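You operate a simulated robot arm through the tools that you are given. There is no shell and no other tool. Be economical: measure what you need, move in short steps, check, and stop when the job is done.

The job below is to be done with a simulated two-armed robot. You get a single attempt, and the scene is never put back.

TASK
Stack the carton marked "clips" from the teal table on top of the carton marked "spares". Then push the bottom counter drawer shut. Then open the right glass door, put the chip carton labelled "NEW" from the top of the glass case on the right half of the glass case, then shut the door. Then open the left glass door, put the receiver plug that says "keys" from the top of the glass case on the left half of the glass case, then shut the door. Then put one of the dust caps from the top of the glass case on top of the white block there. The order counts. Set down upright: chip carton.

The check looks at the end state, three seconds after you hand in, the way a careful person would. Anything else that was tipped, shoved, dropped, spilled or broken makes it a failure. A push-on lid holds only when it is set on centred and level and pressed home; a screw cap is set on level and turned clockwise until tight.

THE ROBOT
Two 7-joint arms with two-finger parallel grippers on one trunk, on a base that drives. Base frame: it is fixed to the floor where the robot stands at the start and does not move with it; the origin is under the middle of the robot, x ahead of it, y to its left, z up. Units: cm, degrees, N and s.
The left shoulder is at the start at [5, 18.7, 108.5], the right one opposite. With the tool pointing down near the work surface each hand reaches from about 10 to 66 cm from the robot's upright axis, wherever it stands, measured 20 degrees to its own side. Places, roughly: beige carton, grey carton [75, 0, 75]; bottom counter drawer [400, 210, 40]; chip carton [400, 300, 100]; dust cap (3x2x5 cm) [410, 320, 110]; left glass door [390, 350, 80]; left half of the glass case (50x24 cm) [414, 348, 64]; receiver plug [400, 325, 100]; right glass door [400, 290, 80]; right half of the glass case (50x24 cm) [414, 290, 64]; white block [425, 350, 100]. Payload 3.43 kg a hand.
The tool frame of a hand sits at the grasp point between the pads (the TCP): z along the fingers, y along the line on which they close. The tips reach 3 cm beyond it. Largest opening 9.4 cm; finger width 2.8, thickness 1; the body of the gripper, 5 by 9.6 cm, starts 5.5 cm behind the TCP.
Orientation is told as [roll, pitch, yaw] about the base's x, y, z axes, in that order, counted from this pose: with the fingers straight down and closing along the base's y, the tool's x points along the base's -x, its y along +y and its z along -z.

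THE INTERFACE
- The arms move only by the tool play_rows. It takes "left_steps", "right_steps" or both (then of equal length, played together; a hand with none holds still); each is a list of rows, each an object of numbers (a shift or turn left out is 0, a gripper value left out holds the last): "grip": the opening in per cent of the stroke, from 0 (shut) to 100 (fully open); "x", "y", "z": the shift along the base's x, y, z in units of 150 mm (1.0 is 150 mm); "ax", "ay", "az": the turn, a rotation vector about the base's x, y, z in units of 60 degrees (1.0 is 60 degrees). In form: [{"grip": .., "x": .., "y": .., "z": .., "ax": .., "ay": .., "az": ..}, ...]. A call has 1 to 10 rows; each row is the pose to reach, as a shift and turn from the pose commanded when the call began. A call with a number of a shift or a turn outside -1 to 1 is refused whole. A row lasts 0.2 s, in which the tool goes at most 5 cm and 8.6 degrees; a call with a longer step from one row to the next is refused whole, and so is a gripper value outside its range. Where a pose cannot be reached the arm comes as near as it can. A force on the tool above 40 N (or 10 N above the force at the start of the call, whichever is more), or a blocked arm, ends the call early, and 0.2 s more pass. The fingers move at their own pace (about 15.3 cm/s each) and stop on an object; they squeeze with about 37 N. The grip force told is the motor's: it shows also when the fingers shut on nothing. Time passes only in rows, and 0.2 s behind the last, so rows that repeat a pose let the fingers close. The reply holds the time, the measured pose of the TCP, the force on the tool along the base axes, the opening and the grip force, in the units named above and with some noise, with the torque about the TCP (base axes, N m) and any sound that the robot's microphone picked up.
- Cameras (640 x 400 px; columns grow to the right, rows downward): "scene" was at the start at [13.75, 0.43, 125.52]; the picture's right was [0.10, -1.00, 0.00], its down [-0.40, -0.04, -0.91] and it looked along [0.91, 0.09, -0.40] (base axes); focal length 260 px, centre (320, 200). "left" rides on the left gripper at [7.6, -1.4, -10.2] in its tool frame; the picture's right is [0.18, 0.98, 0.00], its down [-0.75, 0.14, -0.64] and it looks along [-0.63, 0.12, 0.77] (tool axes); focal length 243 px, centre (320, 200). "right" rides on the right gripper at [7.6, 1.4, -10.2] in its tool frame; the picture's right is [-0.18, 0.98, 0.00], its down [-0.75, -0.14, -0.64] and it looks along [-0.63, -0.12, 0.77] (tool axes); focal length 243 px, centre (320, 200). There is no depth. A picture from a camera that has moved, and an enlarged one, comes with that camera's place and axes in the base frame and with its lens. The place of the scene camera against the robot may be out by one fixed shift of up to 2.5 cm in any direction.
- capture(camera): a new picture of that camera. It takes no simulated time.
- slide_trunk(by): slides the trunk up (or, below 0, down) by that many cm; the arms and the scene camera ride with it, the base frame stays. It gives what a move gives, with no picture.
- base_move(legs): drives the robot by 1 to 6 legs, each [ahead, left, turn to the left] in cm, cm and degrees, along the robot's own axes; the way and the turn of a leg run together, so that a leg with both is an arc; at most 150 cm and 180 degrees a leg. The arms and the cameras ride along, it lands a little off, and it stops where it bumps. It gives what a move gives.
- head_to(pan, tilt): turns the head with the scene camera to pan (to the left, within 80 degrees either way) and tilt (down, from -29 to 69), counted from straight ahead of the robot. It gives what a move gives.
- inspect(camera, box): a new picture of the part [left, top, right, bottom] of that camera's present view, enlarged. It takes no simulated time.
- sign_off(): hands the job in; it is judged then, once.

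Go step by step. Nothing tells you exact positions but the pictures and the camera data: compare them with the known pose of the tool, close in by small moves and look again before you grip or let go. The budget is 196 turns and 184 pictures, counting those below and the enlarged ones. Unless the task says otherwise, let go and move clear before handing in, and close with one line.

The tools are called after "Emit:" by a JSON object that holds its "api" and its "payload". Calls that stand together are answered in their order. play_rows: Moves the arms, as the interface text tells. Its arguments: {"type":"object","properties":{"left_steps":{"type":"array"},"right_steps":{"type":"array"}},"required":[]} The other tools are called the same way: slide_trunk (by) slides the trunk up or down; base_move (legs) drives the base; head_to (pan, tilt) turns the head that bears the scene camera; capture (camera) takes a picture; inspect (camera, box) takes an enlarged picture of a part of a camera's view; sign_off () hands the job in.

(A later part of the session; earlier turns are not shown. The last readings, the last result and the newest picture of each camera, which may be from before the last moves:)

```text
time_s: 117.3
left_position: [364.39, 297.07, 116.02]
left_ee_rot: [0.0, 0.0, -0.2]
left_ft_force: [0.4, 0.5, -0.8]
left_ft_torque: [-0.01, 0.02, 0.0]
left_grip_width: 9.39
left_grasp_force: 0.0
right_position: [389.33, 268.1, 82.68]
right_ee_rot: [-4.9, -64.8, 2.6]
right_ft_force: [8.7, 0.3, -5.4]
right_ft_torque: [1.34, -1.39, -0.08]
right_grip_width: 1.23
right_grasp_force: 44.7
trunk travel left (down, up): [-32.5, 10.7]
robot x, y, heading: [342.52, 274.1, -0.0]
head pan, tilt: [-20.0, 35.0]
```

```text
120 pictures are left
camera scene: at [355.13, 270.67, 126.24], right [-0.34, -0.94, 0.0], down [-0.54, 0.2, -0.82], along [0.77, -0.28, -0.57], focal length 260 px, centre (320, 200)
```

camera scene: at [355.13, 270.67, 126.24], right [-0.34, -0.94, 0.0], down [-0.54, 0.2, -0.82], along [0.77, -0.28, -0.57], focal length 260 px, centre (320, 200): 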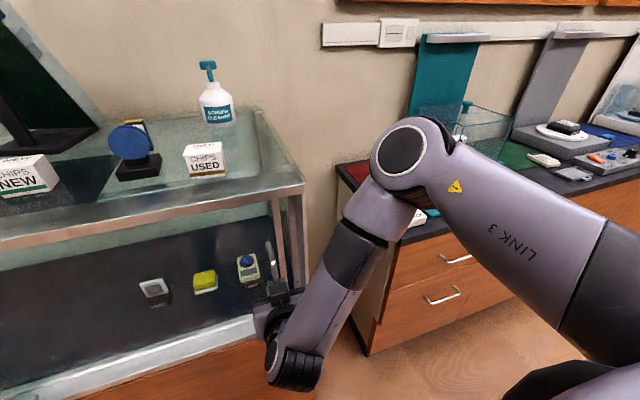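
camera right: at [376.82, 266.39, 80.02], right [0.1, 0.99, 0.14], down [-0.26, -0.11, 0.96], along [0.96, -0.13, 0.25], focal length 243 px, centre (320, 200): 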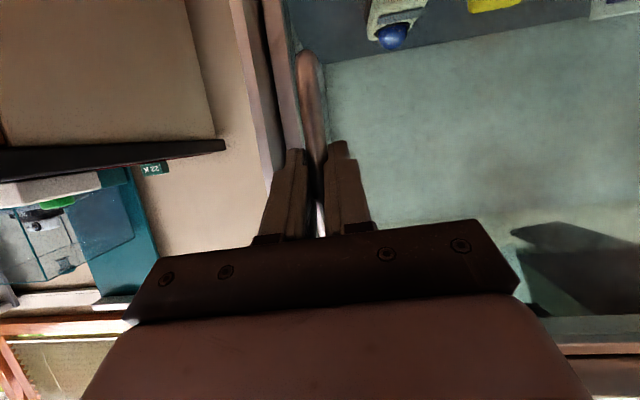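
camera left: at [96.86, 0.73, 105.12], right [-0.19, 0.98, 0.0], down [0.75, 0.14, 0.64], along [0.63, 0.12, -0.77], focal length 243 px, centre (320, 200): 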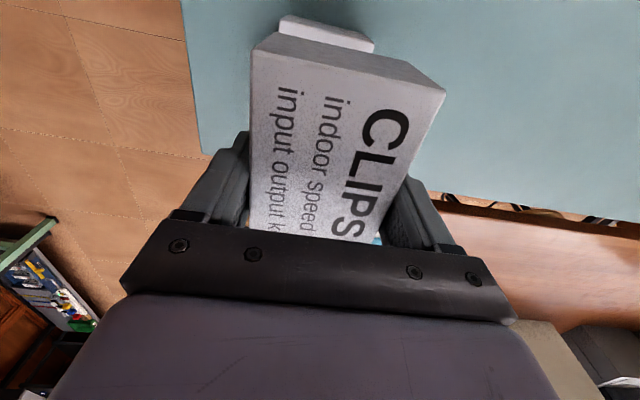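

The door slides freely, so it is not locked. I keep the grip and drive the base left to slide it open.

Emit:
{"api": "base_move", "payload": {"legs": [[0, 18, 0]]}}

Emit:
{"api": "capture", "payload": {"camera": "scene"}}

```text
time_s: 119.5
left_position: [364.47, 314.93, 116.07]
left_ee_rot: [0.0, -0.1, -0.2]
left_ft_force: [-0.7, -0.1, 0.8]
left_ft_torque: [0.0, 0.01, 0.01]
left_grip_width: 9.4
left_grasp_force: 0.1
right_position: [389.41, 286.1, 82.63]
right_ee_rot: [-4.7, -64.7, 2.7]
right_ft_force: [17.4, 0.4, -1.5]
right_ft_torque: [1.41, 0.07, 0.02]
right_grip_width: 1.24
right_grasp_force: 44.9
trunk travel left (down, up): [-32.5, 10.7]
robot x, y, heading: [342.06, 292.09, -0.1]
head pan, tilt: [-20.0, 35.0]
```

```text
119 pictures are left
camera scene: at [355.16, 288.65, 126.24], right [-0.34, -0.94, 0.0], down [-0.54, 0.2, -0.82], along [0.77, -0.28, -0.57], focal length 260 px, centre (320, 200)
```

scene: 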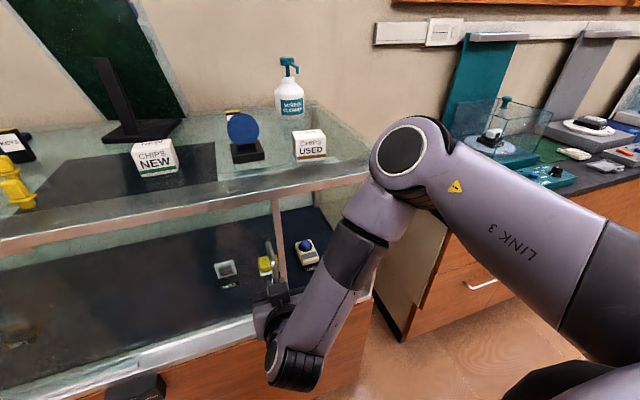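

Emit:
{"api": "base_move", "payload": {"legs": [[0, 20, 0]]}}

Emit:
{"api": "capture", "payload": {"camera": "scene"}}

```text
time_s: 121.9
left_position: [364.4, 334.96, 116.07]
left_ee_rot: [-0.1, 0.0, 0.0]
left_ft_force: [1.3, -0.2, -0.5]
left_ft_torque: [-0.03, 0.02, 0.0]
left_grip_width: 9.38
left_grasp_force: 0.1
right_position: [389.36, 306.28, 82.63]
right_ee_rot: [-4.6, -64.8, 2.6]
right_ft_force: [13.6, 0.4, -8.2]
right_ft_torque: [1.41, -0.04, 0.0]
right_grip_width: 1.24
right_grasp_force: 45.2
trunk travel left (down, up): [-32.5, 10.7]
robot x, y, heading: [342.12, 312.24, 0.5]
head pan, tilt: [-20.0, 35.0]
```

```text
118 pictures are left
camera scene: at [355.12, 308.6, 126.24], right [-0.34, -0.94, 0.0], down [-0.54, 0.19, -0.82], along [0.77, -0.28, -0.58], focal length 260 px, centre (320, 200)
```

scene: 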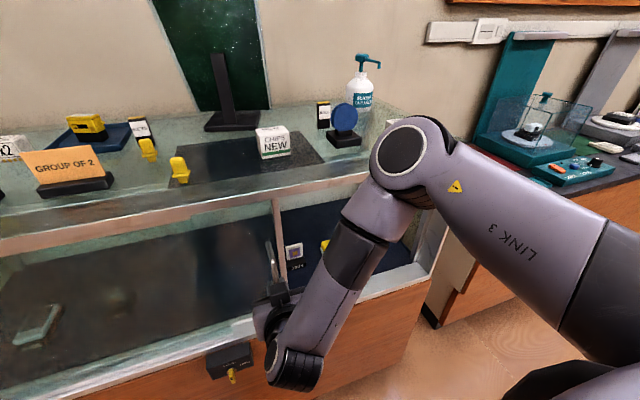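

The door is open with the handle at y≈306, leaving an opening of about 262–305. I release and back off.

Emit:
{"api": "play_rows", "payload": {"right_steps": [{"grip": 50}, {"grip": 50}, {"x": -0.2}, {"x": -0.4}, {"x": -0.6}, {"x": -0.8}]}}

Emit:
{"api": "base_move", "payload": {"legs": [[-25, -22, 0]]}}

Emit:
{"api": "head_to", "payload": {"pan": 0, "tilt": 30}}

Emit:
{"api": "capture", "payload": {"camera": "scene"}}

```text
time_s: 123.3
left_position: [364.22, 335.01, 116.15]
left_ee_rot: [0.0, -0.1, 0.0]
left_ft_force: [0.0, 0.4, 0.0]
left_ft_torque: [-0.01, 0.0, 0.0]
left_grip_width: 9.41
left_grasp_force: 0.0
right_position: [377.09, 306.05, 82.67]
right_ee_rot: [-4.8, -64.8, 2.5]
right_ft_force: [0.9, -0.5, 0.2]
right_ft_torque: [0.0, 0.01, 0.04]
right_grip_width: 4.69
right_grasp_force: 0.0
trunk travel left (down, up): [-32.5, 10.7]
robot x, y, heading: [342.36, 311.98, 0.1]
head pan, tilt: [-20.0, 35.0]
```

```text
time_s: 125.8
left_position: [338.94, 313.31, 116.04]
left_ee_rot: [0.0, 0.0, 0.0]
left_ft_force: [0.3, 0.8, -0.1]
left_ft_torque: [-0.02, -0.02, 0.02]
left_grip_width: 9.41
left_grasp_force: 0.0
right_position: [352.09, 284.56, 82.63]
right_ee_rot: [-4.7, -64.9, 2.7]
right_ft_force: [0.5, 0.0, -0.5]
right_ft_torque: [-0.02, -0.01, -0.01]
right_grip_width: 4.72
right_grasp_force: 0.0
trunk travel left (down, up): [-32.5, 10.7]
robot x, y, heading: [317.03, 290.68, 0.4]
head pan, tilt: [-20.0, 35.0]
```

```text
time_s: 126.6
left_position: [339.07, 313.34, 116.13]
left_ee_rot: [0.0, 0.0, -0.1]
left_ft_force: [0.0, 0.6, 1.2]
left_ft_torque: [0.02, -0.01, 0.03]
left_grip_width: 9.38
left_grasp_force: 0.2
right_position: [352.03, 284.47, 82.61]
right_ee_rot: [-4.7, -65.0, 2.7]
right_ft_force: [-1.1, -0.9, -0.5]
right_ft_torque: [0.0, 0.0, -0.01]
right_grip_width: 4.68
right_grasp_force: 0.0
trunk travel left (down, up): [-32.5, 10.7]
robot x, y, heading: [316.8, 290.23, 0.3]
head pan, tilt: [0.0, 30.0]
```

```text
117 pictures are left
camera scene: at [330.46, 290.04, 127.04], right [0.01, -1.0, 0.0], down [-0.5, 0.0, -0.87], along [0.87, 0.0, -0.5], focal length 260 px, centre (320, 200)
```

scene: 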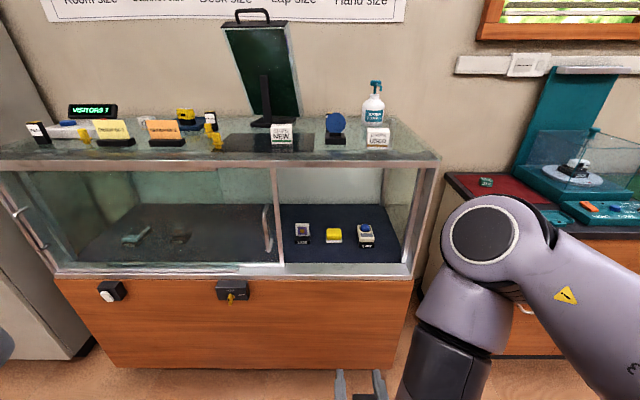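

The interior is clear left of the "1995" exhibit if I open the door a bit more. I close the right fingers and go back to push the handle further left from its right side.

Emit:
{"api": "base_move", "payload": {"legs": [[25, 17.5, 0]]}}

Emit:
{"api": "play_rows", "payload": {"right_steps": [{"grip": 0}, {"grip": 0}, {"grip": 0}]}}

Emit:
{"api": "capture", "payload": {"camera": "right"}}

```text
time_s: 128.8
left_position: [363.87, 331.25, 116.03]
left_ee_rot: [-0.1, 0.0, -0.1]
left_ft_force: [0.6, 0.4, -0.4]
left_ft_torque: [0.02, 0.02, 0.01]
left_grip_width: 9.4
left_grasp_force: 0.0
right_position: [376.87, 302.45, 82.6]
right_ee_rot: [-4.7, -64.8, 2.7]
right_ft_force: [-0.6, 0.3, 0.3]
right_ft_torque: [0.01, 0.0, -0.02]
right_grip_width: 4.69
right_grasp_force: 0.0
trunk travel left (down, up): [-32.5, 10.7]
robot x, y, heading: [341.57, 308.4, 0.1]
head pan, tilt: [0.0, 30.0]
```

```text
time_s: 129.6
left_position: [363.84, 331.22, 116.2]
left_ee_rot: [0.0, -0.1, 0.0]
left_ft_force: [0.0, 0.0, -0.1]
left_ft_torque: [0.02, -0.01, 0.01]
left_grip_width: 9.41
left_grasp_force: 0.1
right_position: [376.86, 302.37, 82.6]
right_ee_rot: [-4.7, -64.9, 2.8]
right_ft_force: [0.3, 0.4, 0.3]
right_ft_torque: [0.01, -0.01, 0.01]
right_grip_width: 0.0
right_grasp_force: 33.3
trunk travel left (down, up): [-32.5, 10.7]
robot x, y, heading: [341.96, 308.42, 0.3]
head pan, tilt: [0.0, 30.0]
```

```text
116 pictures are left
camera right: at [364.3, 303.97, 79.96], right [0.1, 0.99, 0.13], down [-0.27, -0.1, 0.96], along [0.96, -0.14, 0.25], focal length 243 px, centre (320, 200)
```

right: 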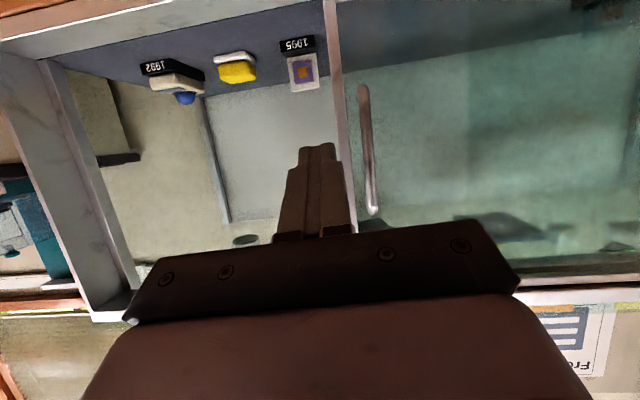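

The bar is just left of the fingers. I advance and push it to the left.

Emit:
{"api": "play_rows", "payload": {"right_steps": [{"x": 0.3}, {"x": 0.6}, {"x": 0.83}, {"x": 0.83, "y": 0.15}, {"x": 0.83, "y": 0.3}, {"x": 0.83, "y": 0.45}, {"x": 0.83, "y": 0.6}, {"x": 0.83, "y": 0.6}]}}

Emit:
{"api": "capture", "payload": {"camera": "right"}}

```text
time_s: 131.4
left_position: [363.73, 331.28, 116.17]
left_ee_rot: [0.0, -0.2, -0.2]
left_ft_force: [-0.2, -0.4, -0.3]
left_ft_torque: [-0.03, 0.02, 0.02]
left_grip_width: 9.38
left_grasp_force: 0.1
right_position: [389.23, 310.39, 82.55]
right_ee_rot: [-6.4, -64.9, 2.8]
right_ft_force: [-9.0, -12.5, 6.2]
right_ft_torque: [0.14, -0.2, -0.05]
right_grip_width: 0.0
right_grasp_force: 32.9
trunk travel left (down, up): [-32.5, 10.7]
robot x, y, heading: [341.46, 307.95, 0.3]
head pan, tilt: [0.0, 30.0]
stopped in row 8 (right hand): the force on the tool passed its limit at 43 N (the readings are from after the stop); the commanded pose is now the measured one
```

```text
115 pictures are left
camera right: at [376.79, 312.18, 79.88], right [0.13, 0.98, 0.12], down [-0.27, -0.08, 0.96], along [0.95, -0.16, 0.25], focal length 243 px, centre (320, 200)
```

right: 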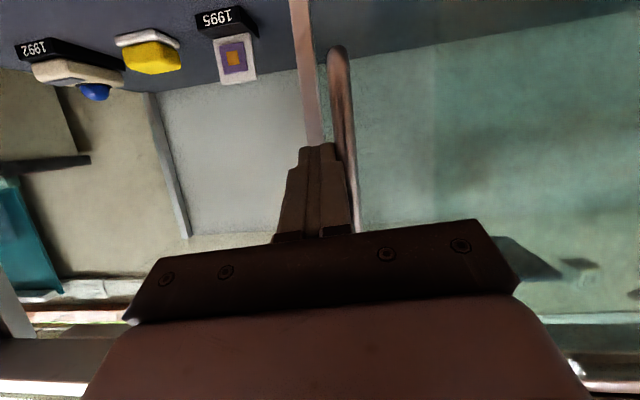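

The door is fully open (stopped at the end). I back off and raise the hand toward the top of the case, reducing the tilt to about 40°.

Emit:
{"api": "play_rows", "payload": {"right_steps": [{"x": -0.25, "y": -0.03}, {"x": -0.5, "y": -0.1}, {"x": -0.8, "y": -0.1}, {"x": -1, "y": -0.1, "z": 0.25}, {"x": -1, "y": -0.1, "z": 0.5, "ay": 0.1}, {"x": -1, "y": -0.1, "z": 0.75, "ay": 0.2}, {"x": -1, "y": -0.1, "z": 1, "ay": 0.3}, {"x": -1, "y": -0.1, "z": 1, "ay": 0.42, "ax": 0.05}]}}

Emit:
{"api": "play_rows", "payload": {"right_steps": [{"z": 0.3, "grip": 100}, {"z": 0.6}, {"z": 0.9}, {"z": 1}, {"z": 1}]}}

Emit:
{"api": "capture", "payload": {"camera": "right"}}

Emit:
{"api": "capture", "payload": {"camera": "scene"}}

```text
time_s: 133.2
left_position: [363.79, 331.25, 116.13]
left_ee_rot: [0.0, -0.1, -0.2]
left_ft_force: [-0.7, -1.0, 0.5]
left_ft_torque: [0.02, 0.02, 0.02]
left_grip_width: 9.41
left_grasp_force: 0.1
right_position: [374.48, 308.98, 97.74]
right_ee_rot: [-0.7, -39.4, -1.4]
right_ft_force: [0.7, -0.2, 0.3]
right_ft_torque: [-0.02, 0.02, 0.01]
right_grip_width: 0.03
right_grasp_force: 33.3
trunk travel left (down, up): [-32.5, 10.7]
robot x, y, heading: [341.91, 308.09, 0.3]
head pan, tilt: [0.0, 30.0]
```

```text
time_s: 134.4
left_position: [363.91, 331.23, 116.17]
left_ee_rot: [0.0, 0.0, -0.3]
left_ft_force: [0.6, 0.4, 0.6]
left_ft_torque: [-0.01, 0.0, -0.03]
left_grip_width: 9.42
left_grasp_force: 0.1
right_position: [374.28, 309.23, 112.47]
right_ee_rot: [-0.7, -39.6, -1.4]
right_ft_force: [0.0, -0.1, 0.2]
right_ft_torque: [0.02, 0.02, 0.02]
right_grip_width: 9.4
right_grasp_force: 0.1
trunk travel left (down, up): [-32.5, 10.7]
robot x, y, heading: [341.61, 308.25, 0.2]
head pan, tilt: [0.0, 30.0]
```

```text
114 pictures are left
camera right: at [361.9, 310.93, 115.44], right [0.18, 0.98, 0.11], down [0.17, -0.14, 0.98], along [0.97, -0.15, -0.19], focal length 243 px, centre (320, 200)
```

right: 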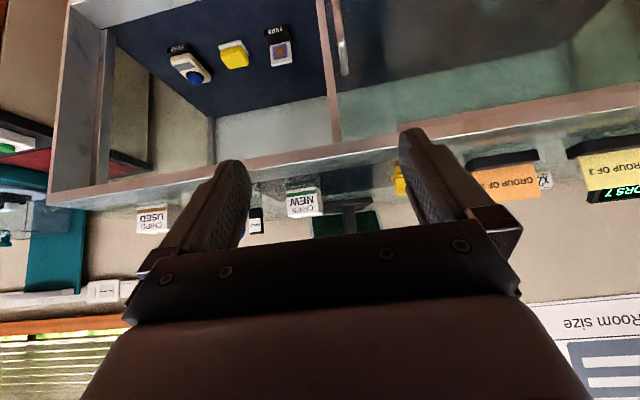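

```text
113 pictures are left
camera scene: at [355.31, 307.83, 127.04], right [0.0, -1.0, 0.0], down [-0.5, 0.0, -0.87], along [0.87, 0.0, -0.5], focal length 260 px, centre (320, 200)
```

scene: 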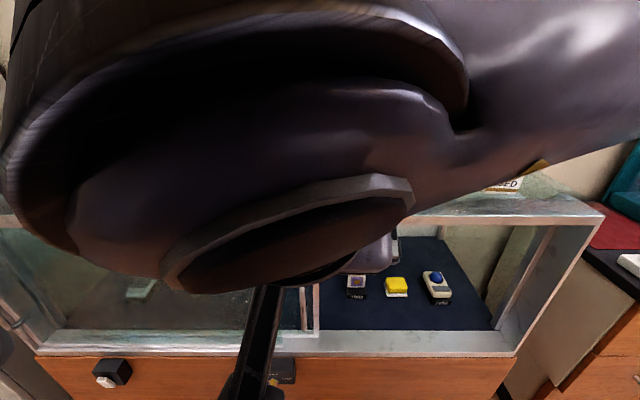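

Emit:
{"api": "inspect", "payload": {"camera": "right", "box": [240, 150, 420, 250]}}

```text
3.56 times, centred on (330, 200) of right
camera zoom: at [361.9, 310.93, 115.44], right [0.18, 0.98, 0.11], down [0.17, -0.14, 0.98], along [0.97, -0.15, -0.19], focal length 863 px, centre (284, 200)
```

zoom: 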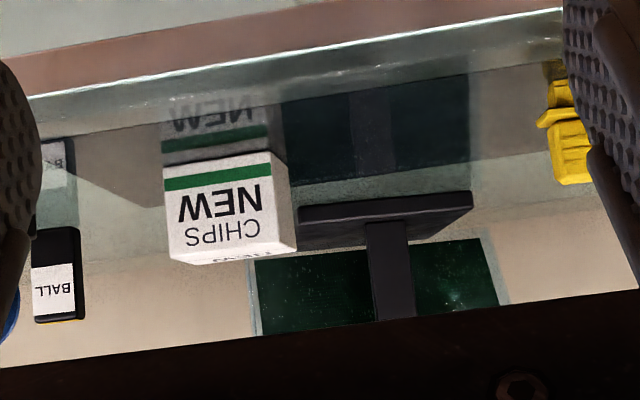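

The NEW carton is about 5.8 x 5.5 x 5 cm, centred near [407, 301, 106.8], on the case top at z≈104.3. I drive 8 cm closer and move to a pre-grasp point.

Emit:
{"api": "base_move", "payload": {"legs": [[8, 0, 0]]}}

Emit:
{"api": "play_rows", "payload": {"right_steps": [{"x": 0.2, "y": -0.1, "z": 0.1}, {"x": 0.4, "y": -0.2, "z": 0.2}, {"x": 0.6, "y": -0.35, "z": 0.25}, {"x": 0.85, "y": -0.5, "z": 0.25}, {"x": 0.95, "y": -0.52, "z": 0.25}]}}

Emit:
{"api": "capture", "payload": {"camera": "right"}}

```text
time_s: 135.4
left_position: [371.78, 331.24, 116.03]
left_ee_rot: [0.0, 0.0, 0.0]
left_ft_force: [0.8, 0.2, -0.7]
left_ft_torque: [0.0, 0.06, 0.02]
left_grip_width: 9.39
left_grasp_force: 0.0
right_position: [382.24, 309.17, 112.45]
right_ee_rot: [-0.8, -39.5, -1.6]
right_ft_force: [0.2, 0.1, 1.1]
right_ft_torque: [0.02, 0.0, 0.05]
right_grip_width: 9.41
right_grasp_force: 0.0
trunk travel left (down, up): [-32.5, 10.7]
robot x, y, heading: [349.3, 308.05, 0.5]
head pan, tilt: [0.0, 30.0]
```

```text
time_s: 136.6
left_position: [371.62, 331.22, 116.09]
left_ee_rot: [0.0, 0.0, -0.1]
left_ft_force: [0.3, 0.7, 0.1]
left_ft_torque: [-0.02, -0.01, 0.0]
left_grip_width: 9.4
left_grasp_force: 0.1
right_position: [396.5, 301.41, 116.31]
right_ee_rot: [-0.7, -39.4, -1.5]
right_ft_force: [-0.6, 0.1, -0.2]
right_ft_torque: [-0.01, -0.02, 0.01]
right_grip_width: 9.37
right_grasp_force: 0.0
trunk travel left (down, up): [-32.5, 10.7]
robot x, y, heading: [349.56, 308.38, 0.3]
head pan, tilt: [0.0, 30.0]
```

```text
111 pictures are left
camera right: at [384.03, 303.14, 119.2], right [0.17, 0.98, 0.11], down [0.17, -0.14, 0.98], along [0.97, -0.15, -0.19], focal length 243 px, centre (320, 200)
```

right: 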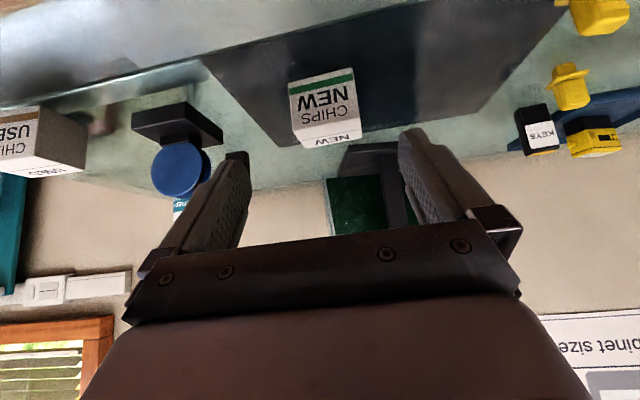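

Everything agrees. I move in along the finger direction and check before closing.

Emit:
{"api": "play_rows", "payload": {"right_steps": [{"x": 0.2, "z": -0.12}, {"x": 0.38, "z": -0.28}, {"x": 0.52, "z": -0.44}, {"x": 0.633, "y": -0.01, "z": -0.56}, {"x": 0.633, "y": -0.01, "z": -0.56}]}}

Emit:
{"api": "capture", "payload": {"camera": "right"}}

```text
time_s: 137.8
left_position: [371.23, 331.07, 116.17]
left_ee_rot: [-0.1, -0.4, -0.1]
left_ft_force: [0.7, -0.1, 0.0]
left_ft_torque: [0.01, 0.0, -0.01]
left_grip_width: 9.39
left_grasp_force: 0.0
right_position: [405.47, 301.48, 108.38]
right_ee_rot: [-0.3, -40.2, -1.5]
right_ft_force: [-17.0, -2.5, 24.1]
right_ft_torque: [1.09, 0.26, 0.91]
right_grip_width: 9.28
right_grasp_force: 0.0
trunk travel left (down, up): [-32.5, 10.7]
robot x, y, heading: [349.29, 308.2, 0.4]
head pan, tilt: [0.0, 30.0]
```

```text
110 pictures are left
camera right: at [393.03, 303.2, 111.25], right [0.17, 0.98, 0.12], down [0.16, -0.14, 0.98], along [0.97, -0.15, -0.18], focal length 243 px, centre (320, 200)
```

right: 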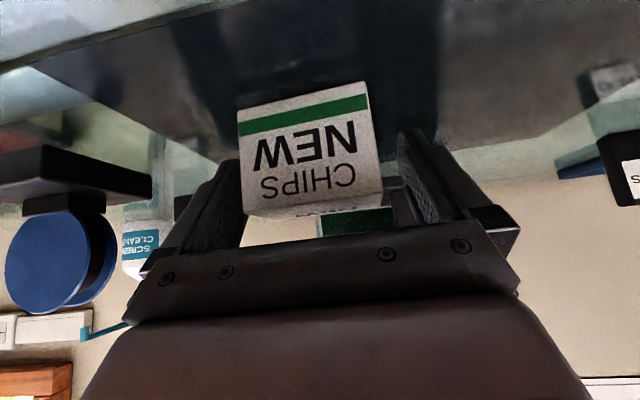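

The tips touch the case top lightly. I raise by 0.8 cm, centre a little to the right and close.

Emit:
{"api": "play_rows", "payload": {"right_steps": [{"z": 0.08}, {"z": 0.08, "y": -0.03}, {"z": 0.08, "y": -0.03}, {"z": 0.08, "y": -0.03, "grip": 0}, {"z": 0.08, "y": -0.03, "grip": 0}, {"z": 0.08, "y": -0.03, "grip": 0}]}}

Emit:
{"api": "capture", "payload": {"camera": "right"}}

```text
time_s: 139.2
left_position: [371.66, 331.27, 115.93]
left_ee_rot: [-0.1, -0.1, 0.0]
left_ft_force: [0.0, 0.3, 0.7]
left_ft_torque: [-0.02, -0.02, 0.01]
left_grip_width: 9.41
left_grasp_force: 0.0
right_position: [405.8, 300.81, 109.02]
right_ee_rot: [-0.7, -39.4, -1.4]
right_ft_force: [-0.6, -0.1, 0.1]
right_ft_torque: [-0.01, 0.0, -0.04]
right_grip_width: 5.94
right_grasp_force: 36.7
trunk travel left (down, up): [-32.5, 10.7]
robot x, y, heading: [349.57, 308.39, 0.4]
head pan, tilt: [0.0, 30.0]
```

```text
109 pictures are left
camera right: at [393.43, 302.64, 111.92], right [0.17, 0.98, 0.11], down [0.17, -0.14, 0.98], along [0.97, -0.15, -0.19], focal length 243 px, centre (320, 200)
```

right: 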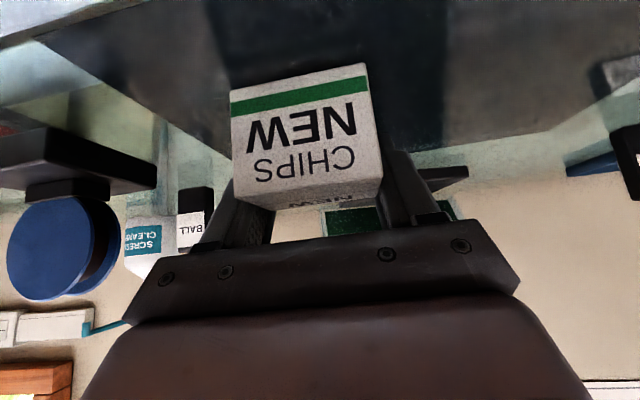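

The carton is held at 5.9 cm. I lift it and withdraw from the case top.

Emit:
{"api": "play_rows", "payload": {"right_steps": [{"z": 0.15}, {"z": 0.35}, {"z": 0.45, "x": -0.25}, {"z": 0.45, "x": -0.5}, {"z": 0.45, "x": -0.75}, {"z": 0.45, "x": -1}]}}

Emit:
{"api": "base_move", "payload": {"legs": [[-25, 0, 0]]}}

Emit:
{"api": "slide_trunk", "payload": {"by": -16}}

Emit:
{"api": "play_rows", "payload": {"right_steps": [{"z": -0.3}, {"z": -0.6}, {"z": -0.9}, {"z": -1}]}}

Emit:
{"api": "play_rows", "payload": {"right_steps": [{"z": -0.2}, {"z": -0.4}, {"z": -0.5}]}}

Emit:
{"api": "capture", "payload": {"camera": "scene"}}

Emit:
{"api": "capture", "payload": {"camera": "right"}}

```text
time_s: 140.6
left_position: [371.74, 331.21, 116.18]
left_ee_rot: [0.0, -0.2, -0.1]
left_ft_force: [-0.4, -0.2, 0.5]
left_ft_torque: [-0.04, -0.01, 0.04]
left_grip_width: 9.42
left_grasp_force: 0.0
right_position: [390.45, 300.7, 115.88]
right_ee_rot: [-0.8, -39.5, -1.6]
right_ft_force: [-0.6, -0.4, -0.9]
right_ft_torque: [0.01, -0.02, 0.0]
right_grip_width: 5.9
right_grasp_force: 37.4
trunk travel left (down, up): [-32.5, 10.7]
robot x, y, heading: [349.37, 307.98, 0.0]
head pan, tilt: [0.0, 30.0]
```

```text
time_s: 142.5
left_position: [346.63, 331.02, 116.15]
left_ee_rot: [0.0, -0.1, 0.0]
left_ft_force: [-0.6, 0.8, 0.4]
left_ft_torque: [0.01, 0.03, 0.03]
left_grip_width: 9.39
left_grasp_force: 0.1
right_position: [365.79, 300.72, 115.87]
right_ee_rot: [-0.7, -39.7, -1.5]
right_ft_force: [-0.1, -0.7, -1.0]
right_ft_torque: [0.0, -0.03, 0.02]
right_grip_width: 5.93
right_grasp_force: 37.4
trunk travel left (down, up): [-32.5, 10.7]
robot x, y, heading: [324.84, 307.97, 0.8]
head pan, tilt: [0.0, 30.0]
```

```text
time_s: 144.3
left_position: [346.78, 331.13, 100.16]
left_ee_rot: [0.0, -0.2, 0.0]
left_ft_force: [0.4, 0.8, 0.3]
left_ft_torque: [0.04, -0.01, 0.0]
left_grip_width: 9.41
left_grasp_force: 0.0
right_position: [365.8, 300.69, 99.84]
right_ee_rot: [-0.7, -39.6, -1.5]
right_ft_force: [-0.5, 0.3, -0.4]
right_ft_torque: [0.02, -0.01, -0.03]
right_grip_width: 5.91
right_grasp_force: 37.4
trunk travel left (down, up): [-16.5, 26.7]
robot x, y, heading: [324.5, 308.15, 0.4]
head pan, tilt: [0.0, 30.0]
```

```text
time_s: 145.3
left_position: [346.7, 331.12, 100.1]
left_ee_rot: [0.1, -0.1, 0.1]
left_ft_force: [0.2, 0.0, 0.4]
left_ft_torque: [-0.01, -0.01, 0.0]
left_grip_width: 9.39
left_grasp_force: 0.0
right_position: [365.67, 300.76, 84.88]
right_ee_rot: [-0.7, -39.6, -1.4]
right_ft_force: [0.2, -0.3, -0.8]
right_ft_torque: [0.01, 0.01, 0.0]
right_grip_width: 5.92
right_grasp_force: 36.7
trunk travel left (down, up): [-16.5, 26.7]
robot x, y, heading: [324.94, 307.67, 0.1]
head pan, tilt: [0.0, 30.0]
```

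```text
time_s: 146.1
left_position: [346.67, 331.13, 100.1]
left_ee_rot: [0.0, -0.1, 0.0]
left_ft_force: [-0.4, -0.4, -0.4]
left_ft_torque: [0.01, 0.0, 0.01]
left_grip_width: 9.4
left_grasp_force: 0.2
right_position: [365.83, 300.76, 77.44]
right_ee_rot: [-0.7, -39.6, -1.4]
right_ft_force: [-0.2, 0.0, -0.1]
right_ft_torque: [0.02, -0.04, -0.03]
right_grip_width: 5.93
right_grasp_force: 36.9
trunk travel left (down, up): [-16.5, 26.7]
robot x, y, heading: [324.03, 308.04, 0.4]
head pan, tilt: [0.0, 30.0]
```

```text
108 pictures are left
camera scene: at [338.23, 307.77, 111.04], right [0.01, -1.0, 0.0], down [-0.5, 0.0, -0.87], along [0.87, 0.01, -0.5], focal length 260 px, centre (320, 200)
```

scene: 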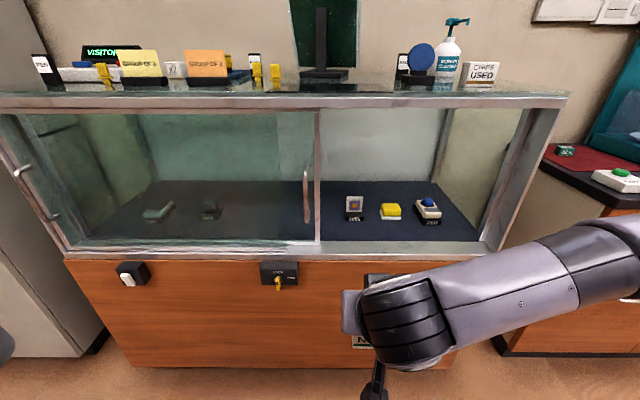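

```text
107 pictures are left
camera right: at [353.34, 302.48, 80.39], right [0.17, 0.98, 0.11], down [0.17, -0.14, 0.98], along [0.97, -0.15, -0.19], focal length 243 px, centre (320, 200)
```

right: 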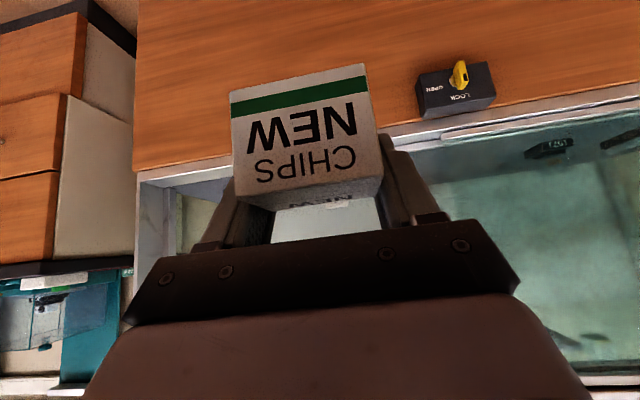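

The opening and the spot left of the "1995" exhibit are clear; the exhibit's front is near x≈411 and the floor near z≈64. I lower a bit and drive forward so the carton enters the opening.

Emit:
{"api": "play_rows", "payload": {"right_steps": [{"z": -0.15}, {"z": -0.28, "y": 0.03}]}}

Emit:
{"api": "base_move", "payload": {"legs": [[24, 0, 0]]}}

Emit:
{"api": "capture", "payload": {"camera": "scene"}}

Emit:
{"api": "capture", "payload": {"camera": "right"}}

```text
time_s: 146.7
left_position: [346.76, 331.16, 100.1]
left_ee_rot: [0.0, -0.1, 0.1]
left_ft_force: [-0.6, 0.6, 0.2]
left_ft_torque: [0.01, 0.02, 0.0]
left_grip_width: 9.41
left_grasp_force: 0.1
right_position: [365.85, 301.26, 73.2]
right_ee_rot: [-0.7, -39.5, -1.3]
right_ft_force: [-0.6, -0.2, -0.5]
right_ft_torque: [0.02, -0.02, 0.03]
right_grip_width: 5.93
right_grasp_force: 37.2
trunk travel left (down, up): [-16.5, 26.7]
robot x, y, heading: [324.73, 308.0, 0.4]
head pan, tilt: [0.0, 30.0]
```

```text
time_s: 148.4
left_position: [370.24, 331.31, 100.24]
left_ee_rot: [0.0, -0.1, 0.1]
left_ft_force: [0.1, 0.7, 0.0]
left_ft_torque: [0.01, 0.01, -0.02]
left_grip_width: 9.4
left_grasp_force: 0.1
right_position: [389.2, 301.5, 73.18]
right_ee_rot: [-0.7, -39.5, -1.2]
right_ft_force: [0.4, 0.2, -0.7]
right_ft_torque: [0.01, -0.03, 0.0]
right_grip_width: 5.89
right_grasp_force: 37.1
trunk travel left (down, up): [-16.5, 26.7]
robot x, y, heading: [348.06, 308.57, 0.6]
head pan, tilt: [0.0, 30.0]
```

```text
106 pictures are left
camera scene: at [361.82, 307.98, 111.04], right [0.01, -1.0, 0.0], down [-0.5, 0.0, -0.87], along [0.87, 0.01, -0.5], focal length 260 px, centre (320, 200)
```

scene: 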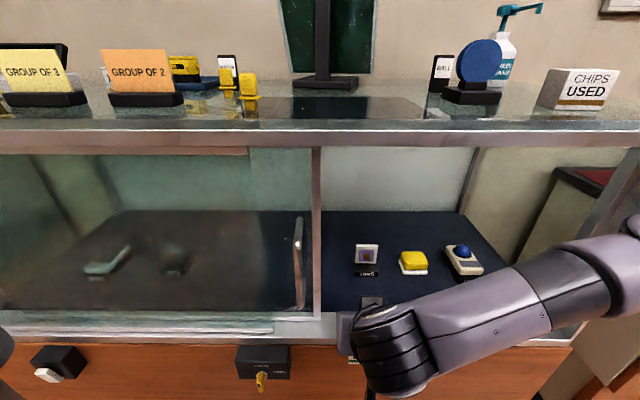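

```text
105 pictures are left
camera right: at [376.92, 303.13, 76.2], right [0.17, 0.98, 0.11], down [0.17, -0.14, 0.98], along [0.97, -0.15, -0.19], focal length 243 px, centre (320, 200)
```

right: 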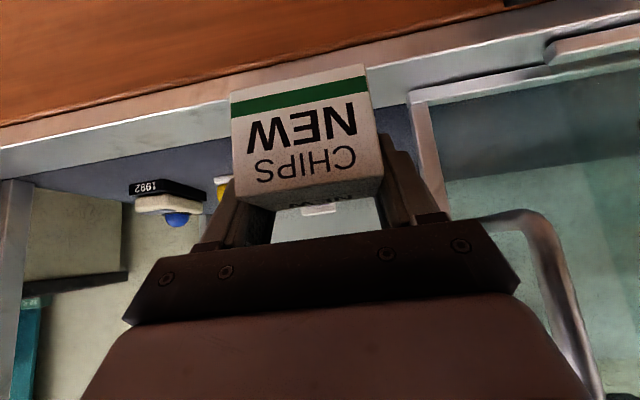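

Clearance to the door edge is about 3 cm. I move the hand forward into the case.

Emit:
{"api": "play_rows", "payload": {"right_steps": [{"x": 0.2}, {"x": 0.4}, {"x": 0.6}, {"x": 0.8}, {"x": 1.0}]}}

Emit:
{"api": "capture", "payload": {"camera": "right"}}

Emit:
{"api": "capture", "payload": {"camera": "scene"}}

```text
time_s: 149.7
left_position: [370.27, 331.25, 100.1]
left_ee_rot: [0.1, -0.2, 0.1]
left_ft_force: [-0.7, 0.1, 0.2]
left_ft_torque: [0.01, 0.0, -0.01]
left_grip_width: 9.38
left_grasp_force: 0.0
right_position: [404.45, 301.51, 73.19]
right_ee_rot: [-0.8, -39.5, -1.2]
right_ft_force: [-1.4, -0.1, -0.4]
right_ft_torque: [-0.02, 0.0, -0.01]
right_grip_width: 5.92
right_grasp_force: 37.1
trunk travel left (down, up): [-16.5, 26.7]
robot x, y, heading: [348.06, 308.43, 0.6]
head pan, tilt: [0.0, 30.0]
```

```text
104 pictures are left
camera right: at [392.0, 303.14, 76.16], right [0.17, 0.98, 0.11], down [0.17, -0.14, 0.98], along [0.97, -0.15, -0.19], focal length 243 px, centre (320, 200)
```

right: 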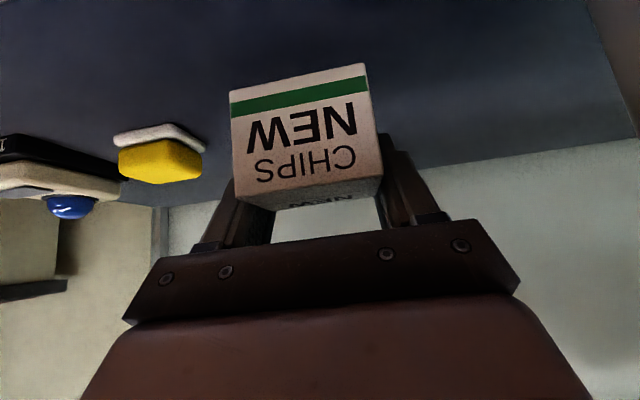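

```text
103 pictures are left
camera scene: at [361.82, 307.99, 111.04], right [0.01, -1.0, 0.0], down [-0.5, 0.0, -0.87], along [0.87, 0.01, -0.5], focal length 260 px, centre (320, 200)
```

scene: 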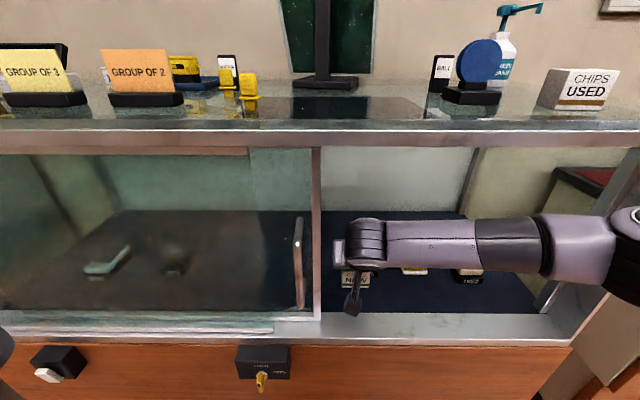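

I lower the carton toward the case floor, creeping at the end.

Emit:
{"api": "play_rows", "payload": {"right_steps": [{"z": -0.15, "x": 0.03}, {"z": -0.28, "x": 0.03}, {"z": -0.32, "x": 0.03}, {"z": -0.34, "x": 0.03}, {"z": -0.36, "x": 0.03}]}}

Emit:
{"api": "capture", "payload": {"camera": "right"}}

```text
time_s: 150.8
left_position: [370.3, 331.45, 100.08]
left_ee_rot: [0.0, -0.1, 0.1]
left_ft_force: [0.6, -0.1, -0.1]
left_ft_torque: [-0.02, 0.0, 0.0]
left_grip_width: 9.38
left_grasp_force: 0.1
right_position: [404.89, 301.48, 67.91]
right_ee_rot: [-0.6, -39.6, -1.3]
right_ft_force: [-1.0, -0.6, 3.2]
right_ft_torque: [0.09, 0.19, 0.04]
right_grip_width: 5.91
right_grasp_force: 37.4
trunk travel left (down, up): [-16.5, 26.7]
robot x, y, heading: [348.65, 308.41, 0.6]
head pan, tilt: [0.0, 30.0]
```

```text
102 pictures are left
camera right: at [392.42, 303.14, 70.86], right [0.17, 0.98, 0.11], down [0.17, -0.14, 0.98], along [0.97, -0.15, -0.19], focal length 243 px, centre (320, 200)
```

right: 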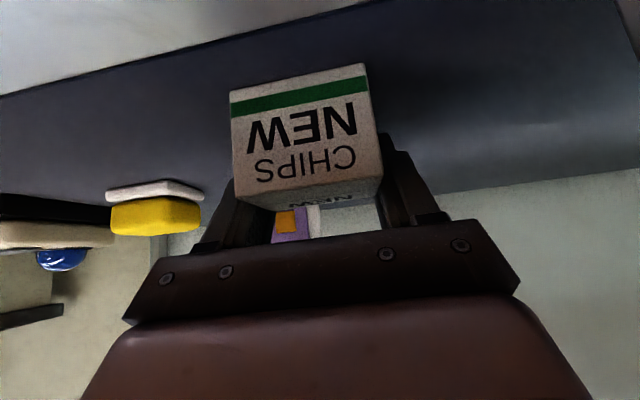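

Contact is starting. I press a touch more, open the fingers part way and withdraw.

Emit:
{"api": "play_rows", "payload": {"right_steps": [{"z": -0.012}, {"z": -0.012, "grip": 70}, {"z": -0.012, "grip": 78}, {"z": -0.012, "grip": 78}, {"z": 0.1, "x": -0.1}, {"z": 0.2, "x": -0.2}, {"z": 0.3, "x": -0.35}, {"z": 0.35, "x": -0.55}, {"z": 0.35, "x": -0.8}, {"z": 0.35, "x": -1}]}}

Emit:
{"api": "capture", "payload": {"camera": "right"}}

```text
time_s: 153.1
left_position: [370.31, 331.39, 100.06]
left_ee_rot: [-0.1, -0.1, 0.1]
left_ft_force: [0.5, 0.6, 0.2]
left_ft_torque: [0.0, 0.03, -0.03]
left_grip_width: 9.41
left_grasp_force: 0.0
right_position: [389.71, 301.44, 73.32]
right_ee_rot: [-0.7, -39.5, -1.4]
right_ft_force: [0.9, -0.4, 0.4]
right_ft_torque: [-0.02, 0.0, -0.01]
right_grip_width: 7.33
right_grasp_force: 0.1
trunk travel left (down, up): [-16.5, 26.7]
robot x, y, heading: [348.51, 308.5, 0.7]
head pan, tilt: [0.0, 30.0]
```

```text
101 pictures are left
camera right: at [377.3, 303.14, 76.19], right [0.17, 0.98, 0.11], down [0.17, -0.14, 0.98], along [0.97, -0.15, -0.19], focal length 243 px, centre (320, 200)
```

right: 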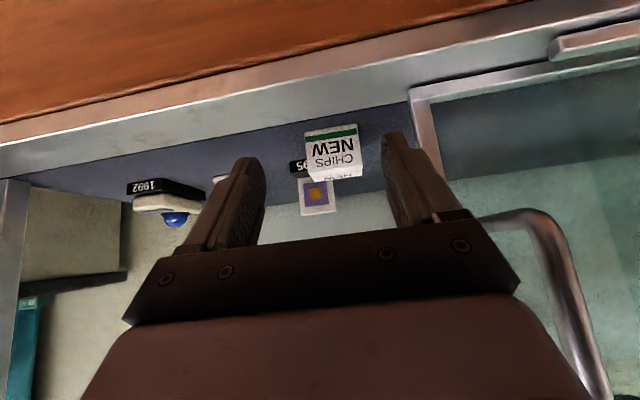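

The NEW carton stands upright inside. Now I shut the door: I back off, shift left and grasp the handle bar (y≈312) again.

Emit:
{"api": "play_rows", "payload": {"right_steps": [{"x": -0.25, "grip": 55}, {"x": -0.5, "z": 0.2}, {"x": -0.7, "z": 0.5}, {"x": -0.7, "z": 0.65}]}}

Emit:
{"api": "base_move", "payload": {"legs": [[0, 10.5, 0]]}}

Emit:
{"api": "capture", "payload": {"camera": "right"}}

```text
refused: row 3 steps farther than a row can; nothing moved
```

```text
time_s: 154.6
left_position: [370.14, 341.67, 100.08]
left_ee_rot: [0.1, -0.1, 0.2]
left_ft_force: [0.3, 0.2, 0.7]
left_ft_torque: [-0.03, -0.03, -0.01]
left_grip_width: 9.42
left_grasp_force: 0.0
right_position: [389.69, 311.86, 73.21]
right_ee_rot: [-0.7, -39.4, -1.2]
right_ft_force: [0.0, 0.2, 0.0]
right_ft_torque: [0.0, -0.01, -0.03]
right_grip_width: 7.32
right_grasp_force: 0.1
trunk travel left (down, up): [-16.5, 26.7]
robot x, y, heading: [348.22, 318.91, 0.6]
head pan, tilt: [0.0, 30.0]
```

```text
100 pictures are left
camera right: at [377.23, 313.62, 76.19], right [0.17, 0.98, 0.11], down [0.17, -0.14, 0.98], along [0.97, -0.15, -0.19], focal length 243 px, centre (320, 200)
```

right: 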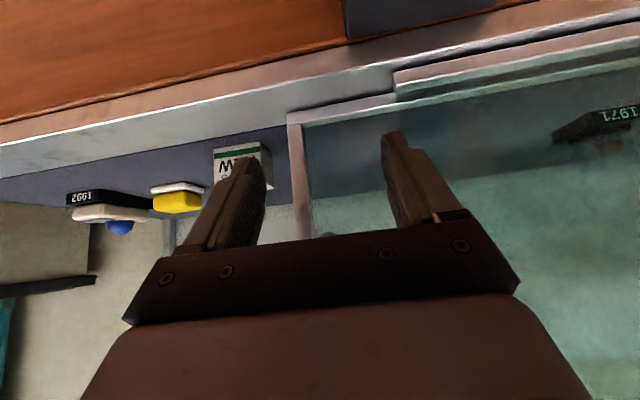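

One call was refused but the base shift caused no contact; the door has not moved. I back the hand off now and re-aim.

Emit:
{"api": "play_rows", "payload": {"right_steps": [{"x": -0.25, "grip": 55}, {"x": -0.5}, {"x": -0.65}, {"x": -0.65, "z": 0.3}, {"x": -0.65, "z": 0.6}, {"x": -0.65, "z": 0.6}]}}

Emit:
{"api": "capture", "payload": {"camera": "right"}}

```text
time_s: 156.0
left_position: [370.13, 341.67, 100.05]
left_ee_rot: [0.0, -0.3, 0.3]
left_ft_force: [0.0, -0.3, -0.1]
left_ft_torque: [0.0, -0.05, -0.01]
left_grip_width: 9.38
left_grasp_force: 0.1
right_position: [379.95, 311.72, 82.19]
right_ee_rot: [-0.7, -39.5, -1.1]
right_ft_force: [-0.2, -0.1, 0.2]
right_ft_torque: [0.0, 0.0, -0.02]
right_grip_width: 5.14
right_grasp_force: 0.1
trunk travel left (down, up): [-16.5, 26.7]
robot x, y, heading: [348.3, 318.8, 0.7]
head pan, tilt: [0.0, 30.0]
```

```text
99 pictures are left
camera right: at [367.48, 313.43, 85.13], right [0.17, 0.98, 0.11], down [0.17, -0.14, 0.98], along [0.97, -0.15, -0.19], focal length 243 px, centre (320, 200)
```

right: 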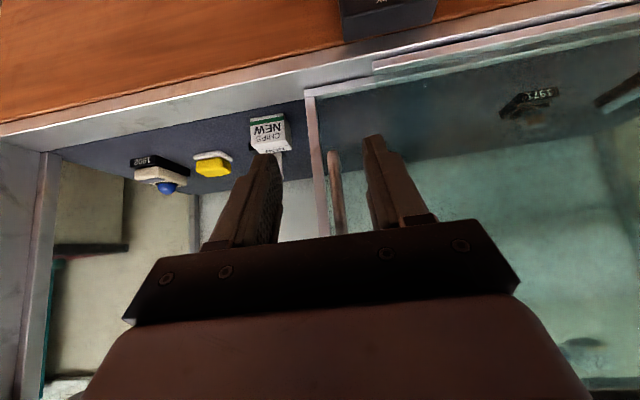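

The bar sits between the fingers. I advance and close on it.

Emit:
{"api": "play_rows", "payload": {"right_steps": [{"x": 0.25}, {"x": 0.5}, {"x": 0.58}, {"x": 0.58, "grip": 0}, {"x": 0.58, "grip": 0}, {"x": 0.58, "grip": 0}]}}

Emit:
{"api": "base_move", "payload": {"legs": [[0, -20, 0]]}}

Emit:
{"api": "capture", "payload": {"camera": "right"}}

```text
time_s: 157.4
left_position: [370.06, 341.7, 100.05]
left_ee_rot: [0.0, -0.1, 0.2]
left_ft_force: [-0.3, -0.3, -0.2]
left_ft_torque: [0.03, 0.02, 0.0]
left_grip_width: 9.39
left_grasp_force: 0.1
right_position: [388.56, 311.91, 82.26]
right_ee_rot: [-0.5, -39.6, -1.2]
right_ft_force: [3.0, -0.9, 0.7]
right_ft_torque: [0.49, 0.02, -0.01]
right_grip_width: 1.19
right_grasp_force: 44.5
trunk travel left (down, up): [-16.5, 26.7]
robot x, y, heading: [347.72, 318.6, 0.4]
head pan, tilt: [0.0, 30.0]
```

```text
time_s: 159.8
left_position: [370.19, 321.93, 99.98]
left_ee_rot: [0.0, -0.2, 0.2]
left_ft_force: [-0.5, 0.3, 0.5]
left_ft_torque: [0.0, -0.01, -0.01]
left_grip_width: 9.39
left_grasp_force: 0.2
right_position: [388.7, 292.05, 82.23]
right_ee_rot: [-0.7, -39.6, -1.0]
right_ft_force: [-15.5, -0.9, 3.5]
right_ft_torque: [0.54, 0.1, -0.02]
right_grip_width: 1.16
right_grasp_force: 45.1
trunk travel left (down, up): [-16.5, 26.7]
robot x, y, heading: [348.04, 298.83, 0.7]
head pan, tilt: [0.0, 30.0]
```

```text
98 pictures are left
camera right: at [376.23, 293.69, 85.26], right [0.17, 0.98, 0.11], down [0.17, -0.14, 0.98], along [0.97, -0.15, -0.19], focal length 243 px, centre (320, 200)
```

right: 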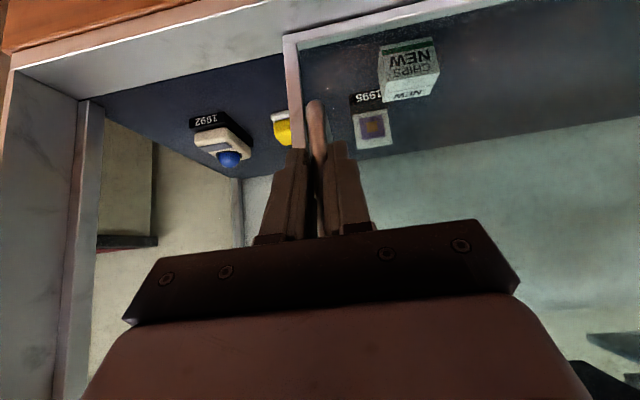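

Emit:
{"api": "base_move", "payload": {"legs": [[0, -24, 0]]}}

Emit:
{"api": "play_rows", "payload": {"right_steps": [{"y": -0.05}, {"y": -0.1}, {"y": -0.15}, {"y": -0.2}, {"y": -0.25}, {"y": -0.3}, {"y": -0.35}]}}

Emit:
{"api": "capture", "payload": {"camera": "right"}}

```text
time_s: 162.5
left_position: [370.31, 297.98, 100.16]
left_ee_rot: [0.0, -0.3, 0.3]
left_ft_force: [-0.5, 0.2, 0.2]
left_ft_torque: [0.01, 0.0, 0.0]
left_grip_width: 9.39
left_grasp_force: 0.1
right_position: [388.72, 268.1, 82.39]
right_ee_rot: [-0.9, -39.4, -0.9]
right_ft_force: [-31.0, -1.4, 6.4]
right_ft_torque: [0.61, 0.03, -0.08]
right_grip_width: 1.16
right_grasp_force: 44.9
trunk travel left (down, up): [-16.5, 26.7]
robot x, y, heading: [348.56, 274.87, 0.7]
head pan, tilt: [0.0, 30.0]
```

```text
time_s: 163.9
left_position: [370.53, 298.06, 100.07]
left_ee_rot: [0.0, -0.2, 0.3]
left_ft_force: [0.3, -0.5, 0.0]
left_ft_torque: [0.02, 0.03, -0.02]
left_grip_width: 9.42
left_grasp_force: 0.0
right_position: [388.8, 264.71, 82.13]
right_ee_rot: [0.4, -39.1, 0.0]
right_ft_force: [-0.2, 6.3, 3.2]
right_ft_torque: [-0.04, 0.23, 0.27]
right_grip_width: 1.18
right_grasp_force: 44.6
trunk travel left (down, up): [-16.5, 26.7]
robot x, y, heading: [348.6, 274.96, 0.7]
head pan, tilt: [0.0, 30.0]
stopped in row 6 (right hand): the force on the tool passed its limit at 45 N (the readings are from after the stop); the commanded pose is now the measured one
```

```text
97 pictures are left
camera right: at [376.23, 266.02, 85.32], right [0.14, 0.98, 0.12], down [0.18, -0.15, 0.97], along [0.97, -0.11, -0.2], focal length 243 px, centre (320, 200)
```

right: 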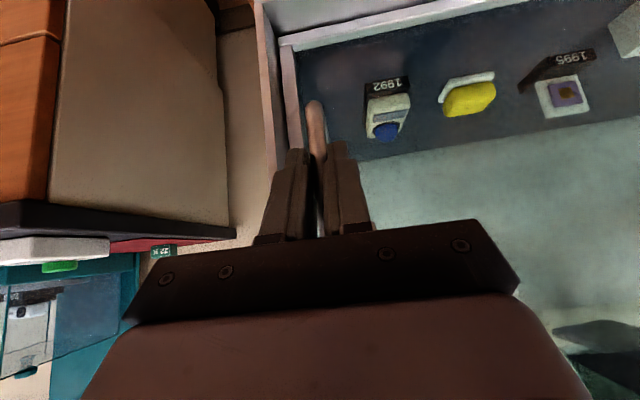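

The door is shut against its stop. I release, back away, tilt the left hand the same way, and move to the left door.

Emit:
{"api": "play_rows", "payload": {"right_steps": [{"grip": 55}, {"grip": 55}, {"x": -0.2}, {"x": -0.45}, {"x": -0.7}, {"x": -0.7}]}}

Emit:
{"api": "base_move", "payload": {"legs": [[-25, 0, 0], [0, 75, 0]]}}

Emit:
{"api": "play_rows", "payload": {"left_steps": [{"ay": -0.14, "z": -0.1, "grip": 60}, {"ay": -0.28, "z": -0.2}, {"ay": -0.42, "z": -0.35}, {"ay": -0.56, "z": -0.5}, {"ay": -0.68, "z": -0.65}, {"ay": -0.68, "z": -0.8}, {"ay": -0.68, "z": -1}]}}

Emit:
{"api": "head_to", "payload": {"pan": 0, "tilt": 28}}

Emit:
{"api": "capture", "payload": {"camera": "scene"}}

Emit:
{"api": "capture", "payload": {"camera": "left"}}

```text
time_s: 165.3
left_position: [370.6, 298.22, 99.98]
left_ee_rot: [0.0, -0.2, 0.4]
left_ft_force: [-0.1, -0.4, 0.2]
left_ft_torque: [-0.01, 0.0, -0.01]
left_grip_width: 9.39
left_grasp_force: 0.1
right_position: [380.12, 266.56, 82.44]
right_ee_rot: [0.2, -39.0, -0.2]
right_ft_force: [-0.2, -0.1, 0.3]
right_ft_torque: [-0.04, 0.02, 0.0]
right_grip_width: 5.15
right_grasp_force: 0.0
right hand out of reach, approached as far as the arm can: row 5, 6
trunk travel left (down, up): [-16.5, 26.7]
robot x, y, heading: [348.75, 275.19, 0.8]
head pan, tilt: [0.0, 30.0]
```

```text
time_s: 173.7
left_position: [344.03, 373.44, 99.97]
left_ee_rot: [0.0, -0.1, 1.2]
left_ft_force: [-0.3, -0.3, 0.4]
left_ft_torque: [-0.02, -0.01, 0.0]
left_grip_width: 9.41
left_grasp_force: 0.0
right_position: [354.14, 342.04, 82.52]
right_ee_rot: [0.1, -39.1, 0.8]
right_ft_force: [-0.1, -0.6, -0.4]
right_ft_torque: [0.0, -0.03, 0.0]
right_grip_width: 5.18
right_grasp_force: 0.2
trunk travel left (down, up): [-16.5, 26.7]
robot x, y, heading: [322.46, 349.77, 1.8]
head pan, tilt: [0.0, 30.0]
```

```text
time_s: 175.3
left_position: [354.81, 368.84, 94.79]
left_ee_rot: [-1.1, -40.9, 1.6]
left_ft_force: [-0.7, -0.3, 0.0]
left_ft_torque: [-0.02, 0.02, -0.01]
left_grip_width: 5.66
left_grasp_force: 0.1
left hand out of reach, approached as far as the arm can: row 3, 4, 5, 6, 7
right_position: [354.35, 342.05, 82.37]
right_ee_rot: [0.2, -39.0, 0.7]
right_ft_force: [1.3, 0.1, 0.3]
right_ft_torque: [-0.01, 0.02, -0.01]
right_grip_width: 5.15
right_grasp_force: 0.0
trunk travel left (down, up): [-16.5, 26.7]
robot x, y, heading: [322.17, 349.88, 1.4]
head pan, tilt: [0.0, 30.0]
```

```text
time_s: 175.9
left_position: [354.75, 369.01, 94.96]
left_ee_rot: [-1.1, -40.8, 1.6]
left_ft_force: [-0.4, 0.3, 1.2]
left_ft_torque: [-0.01, -0.01, -0.03]
left_grip_width: 5.64
left_grasp_force: 0.1
right_position: [354.12, 342.0, 82.58]
right_ee_rot: [0.2, -39.0, 0.9]
right_ft_force: [-0.9, 0.6, -0.8]
right_ft_torque: [0.0, -0.01, 0.01]
right_grip_width: 5.18
right_grasp_force: 0.1
trunk travel left (down, up): [-16.5, 26.7]
robot x, y, heading: [322.55, 350.1, 1.6]
head pan, tilt: [0.0, 28.0]
```

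```text
96 pictures are left
camera scene: at [336.11, 349.95, 111.36], right [0.03, -1.0, 0.0], down [-0.47, -0.01, -0.88], along [0.88, 0.02, -0.47], focal length 260 px, centre (320, 200)
```

scene: 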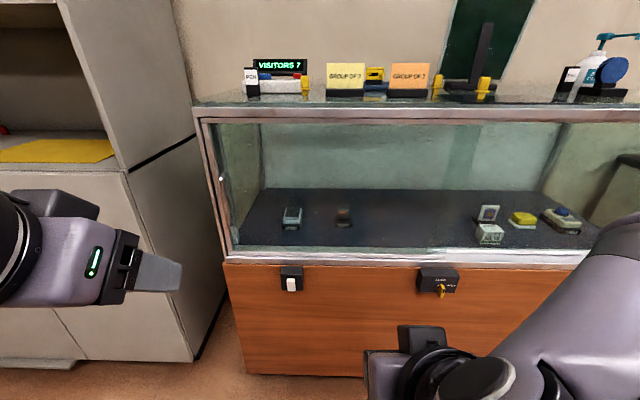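

```text
95 pictures are left
camera left: at [342.28, 367.39, 97.63], right [-0.16, 0.98, -0.13], down [0.15, 0.16, 0.98], along [0.98, 0.13, -0.17], focal length 243 px, centre (320, 200)
```

left: 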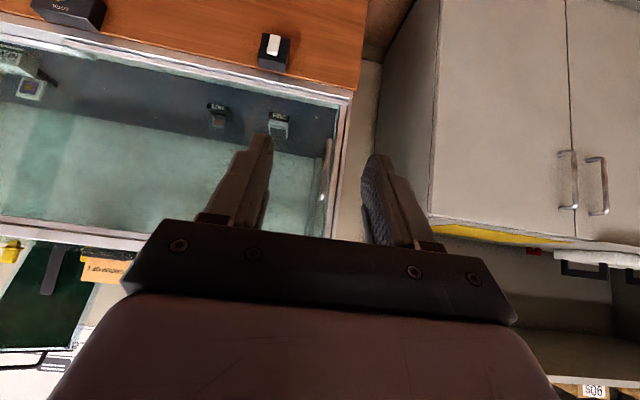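

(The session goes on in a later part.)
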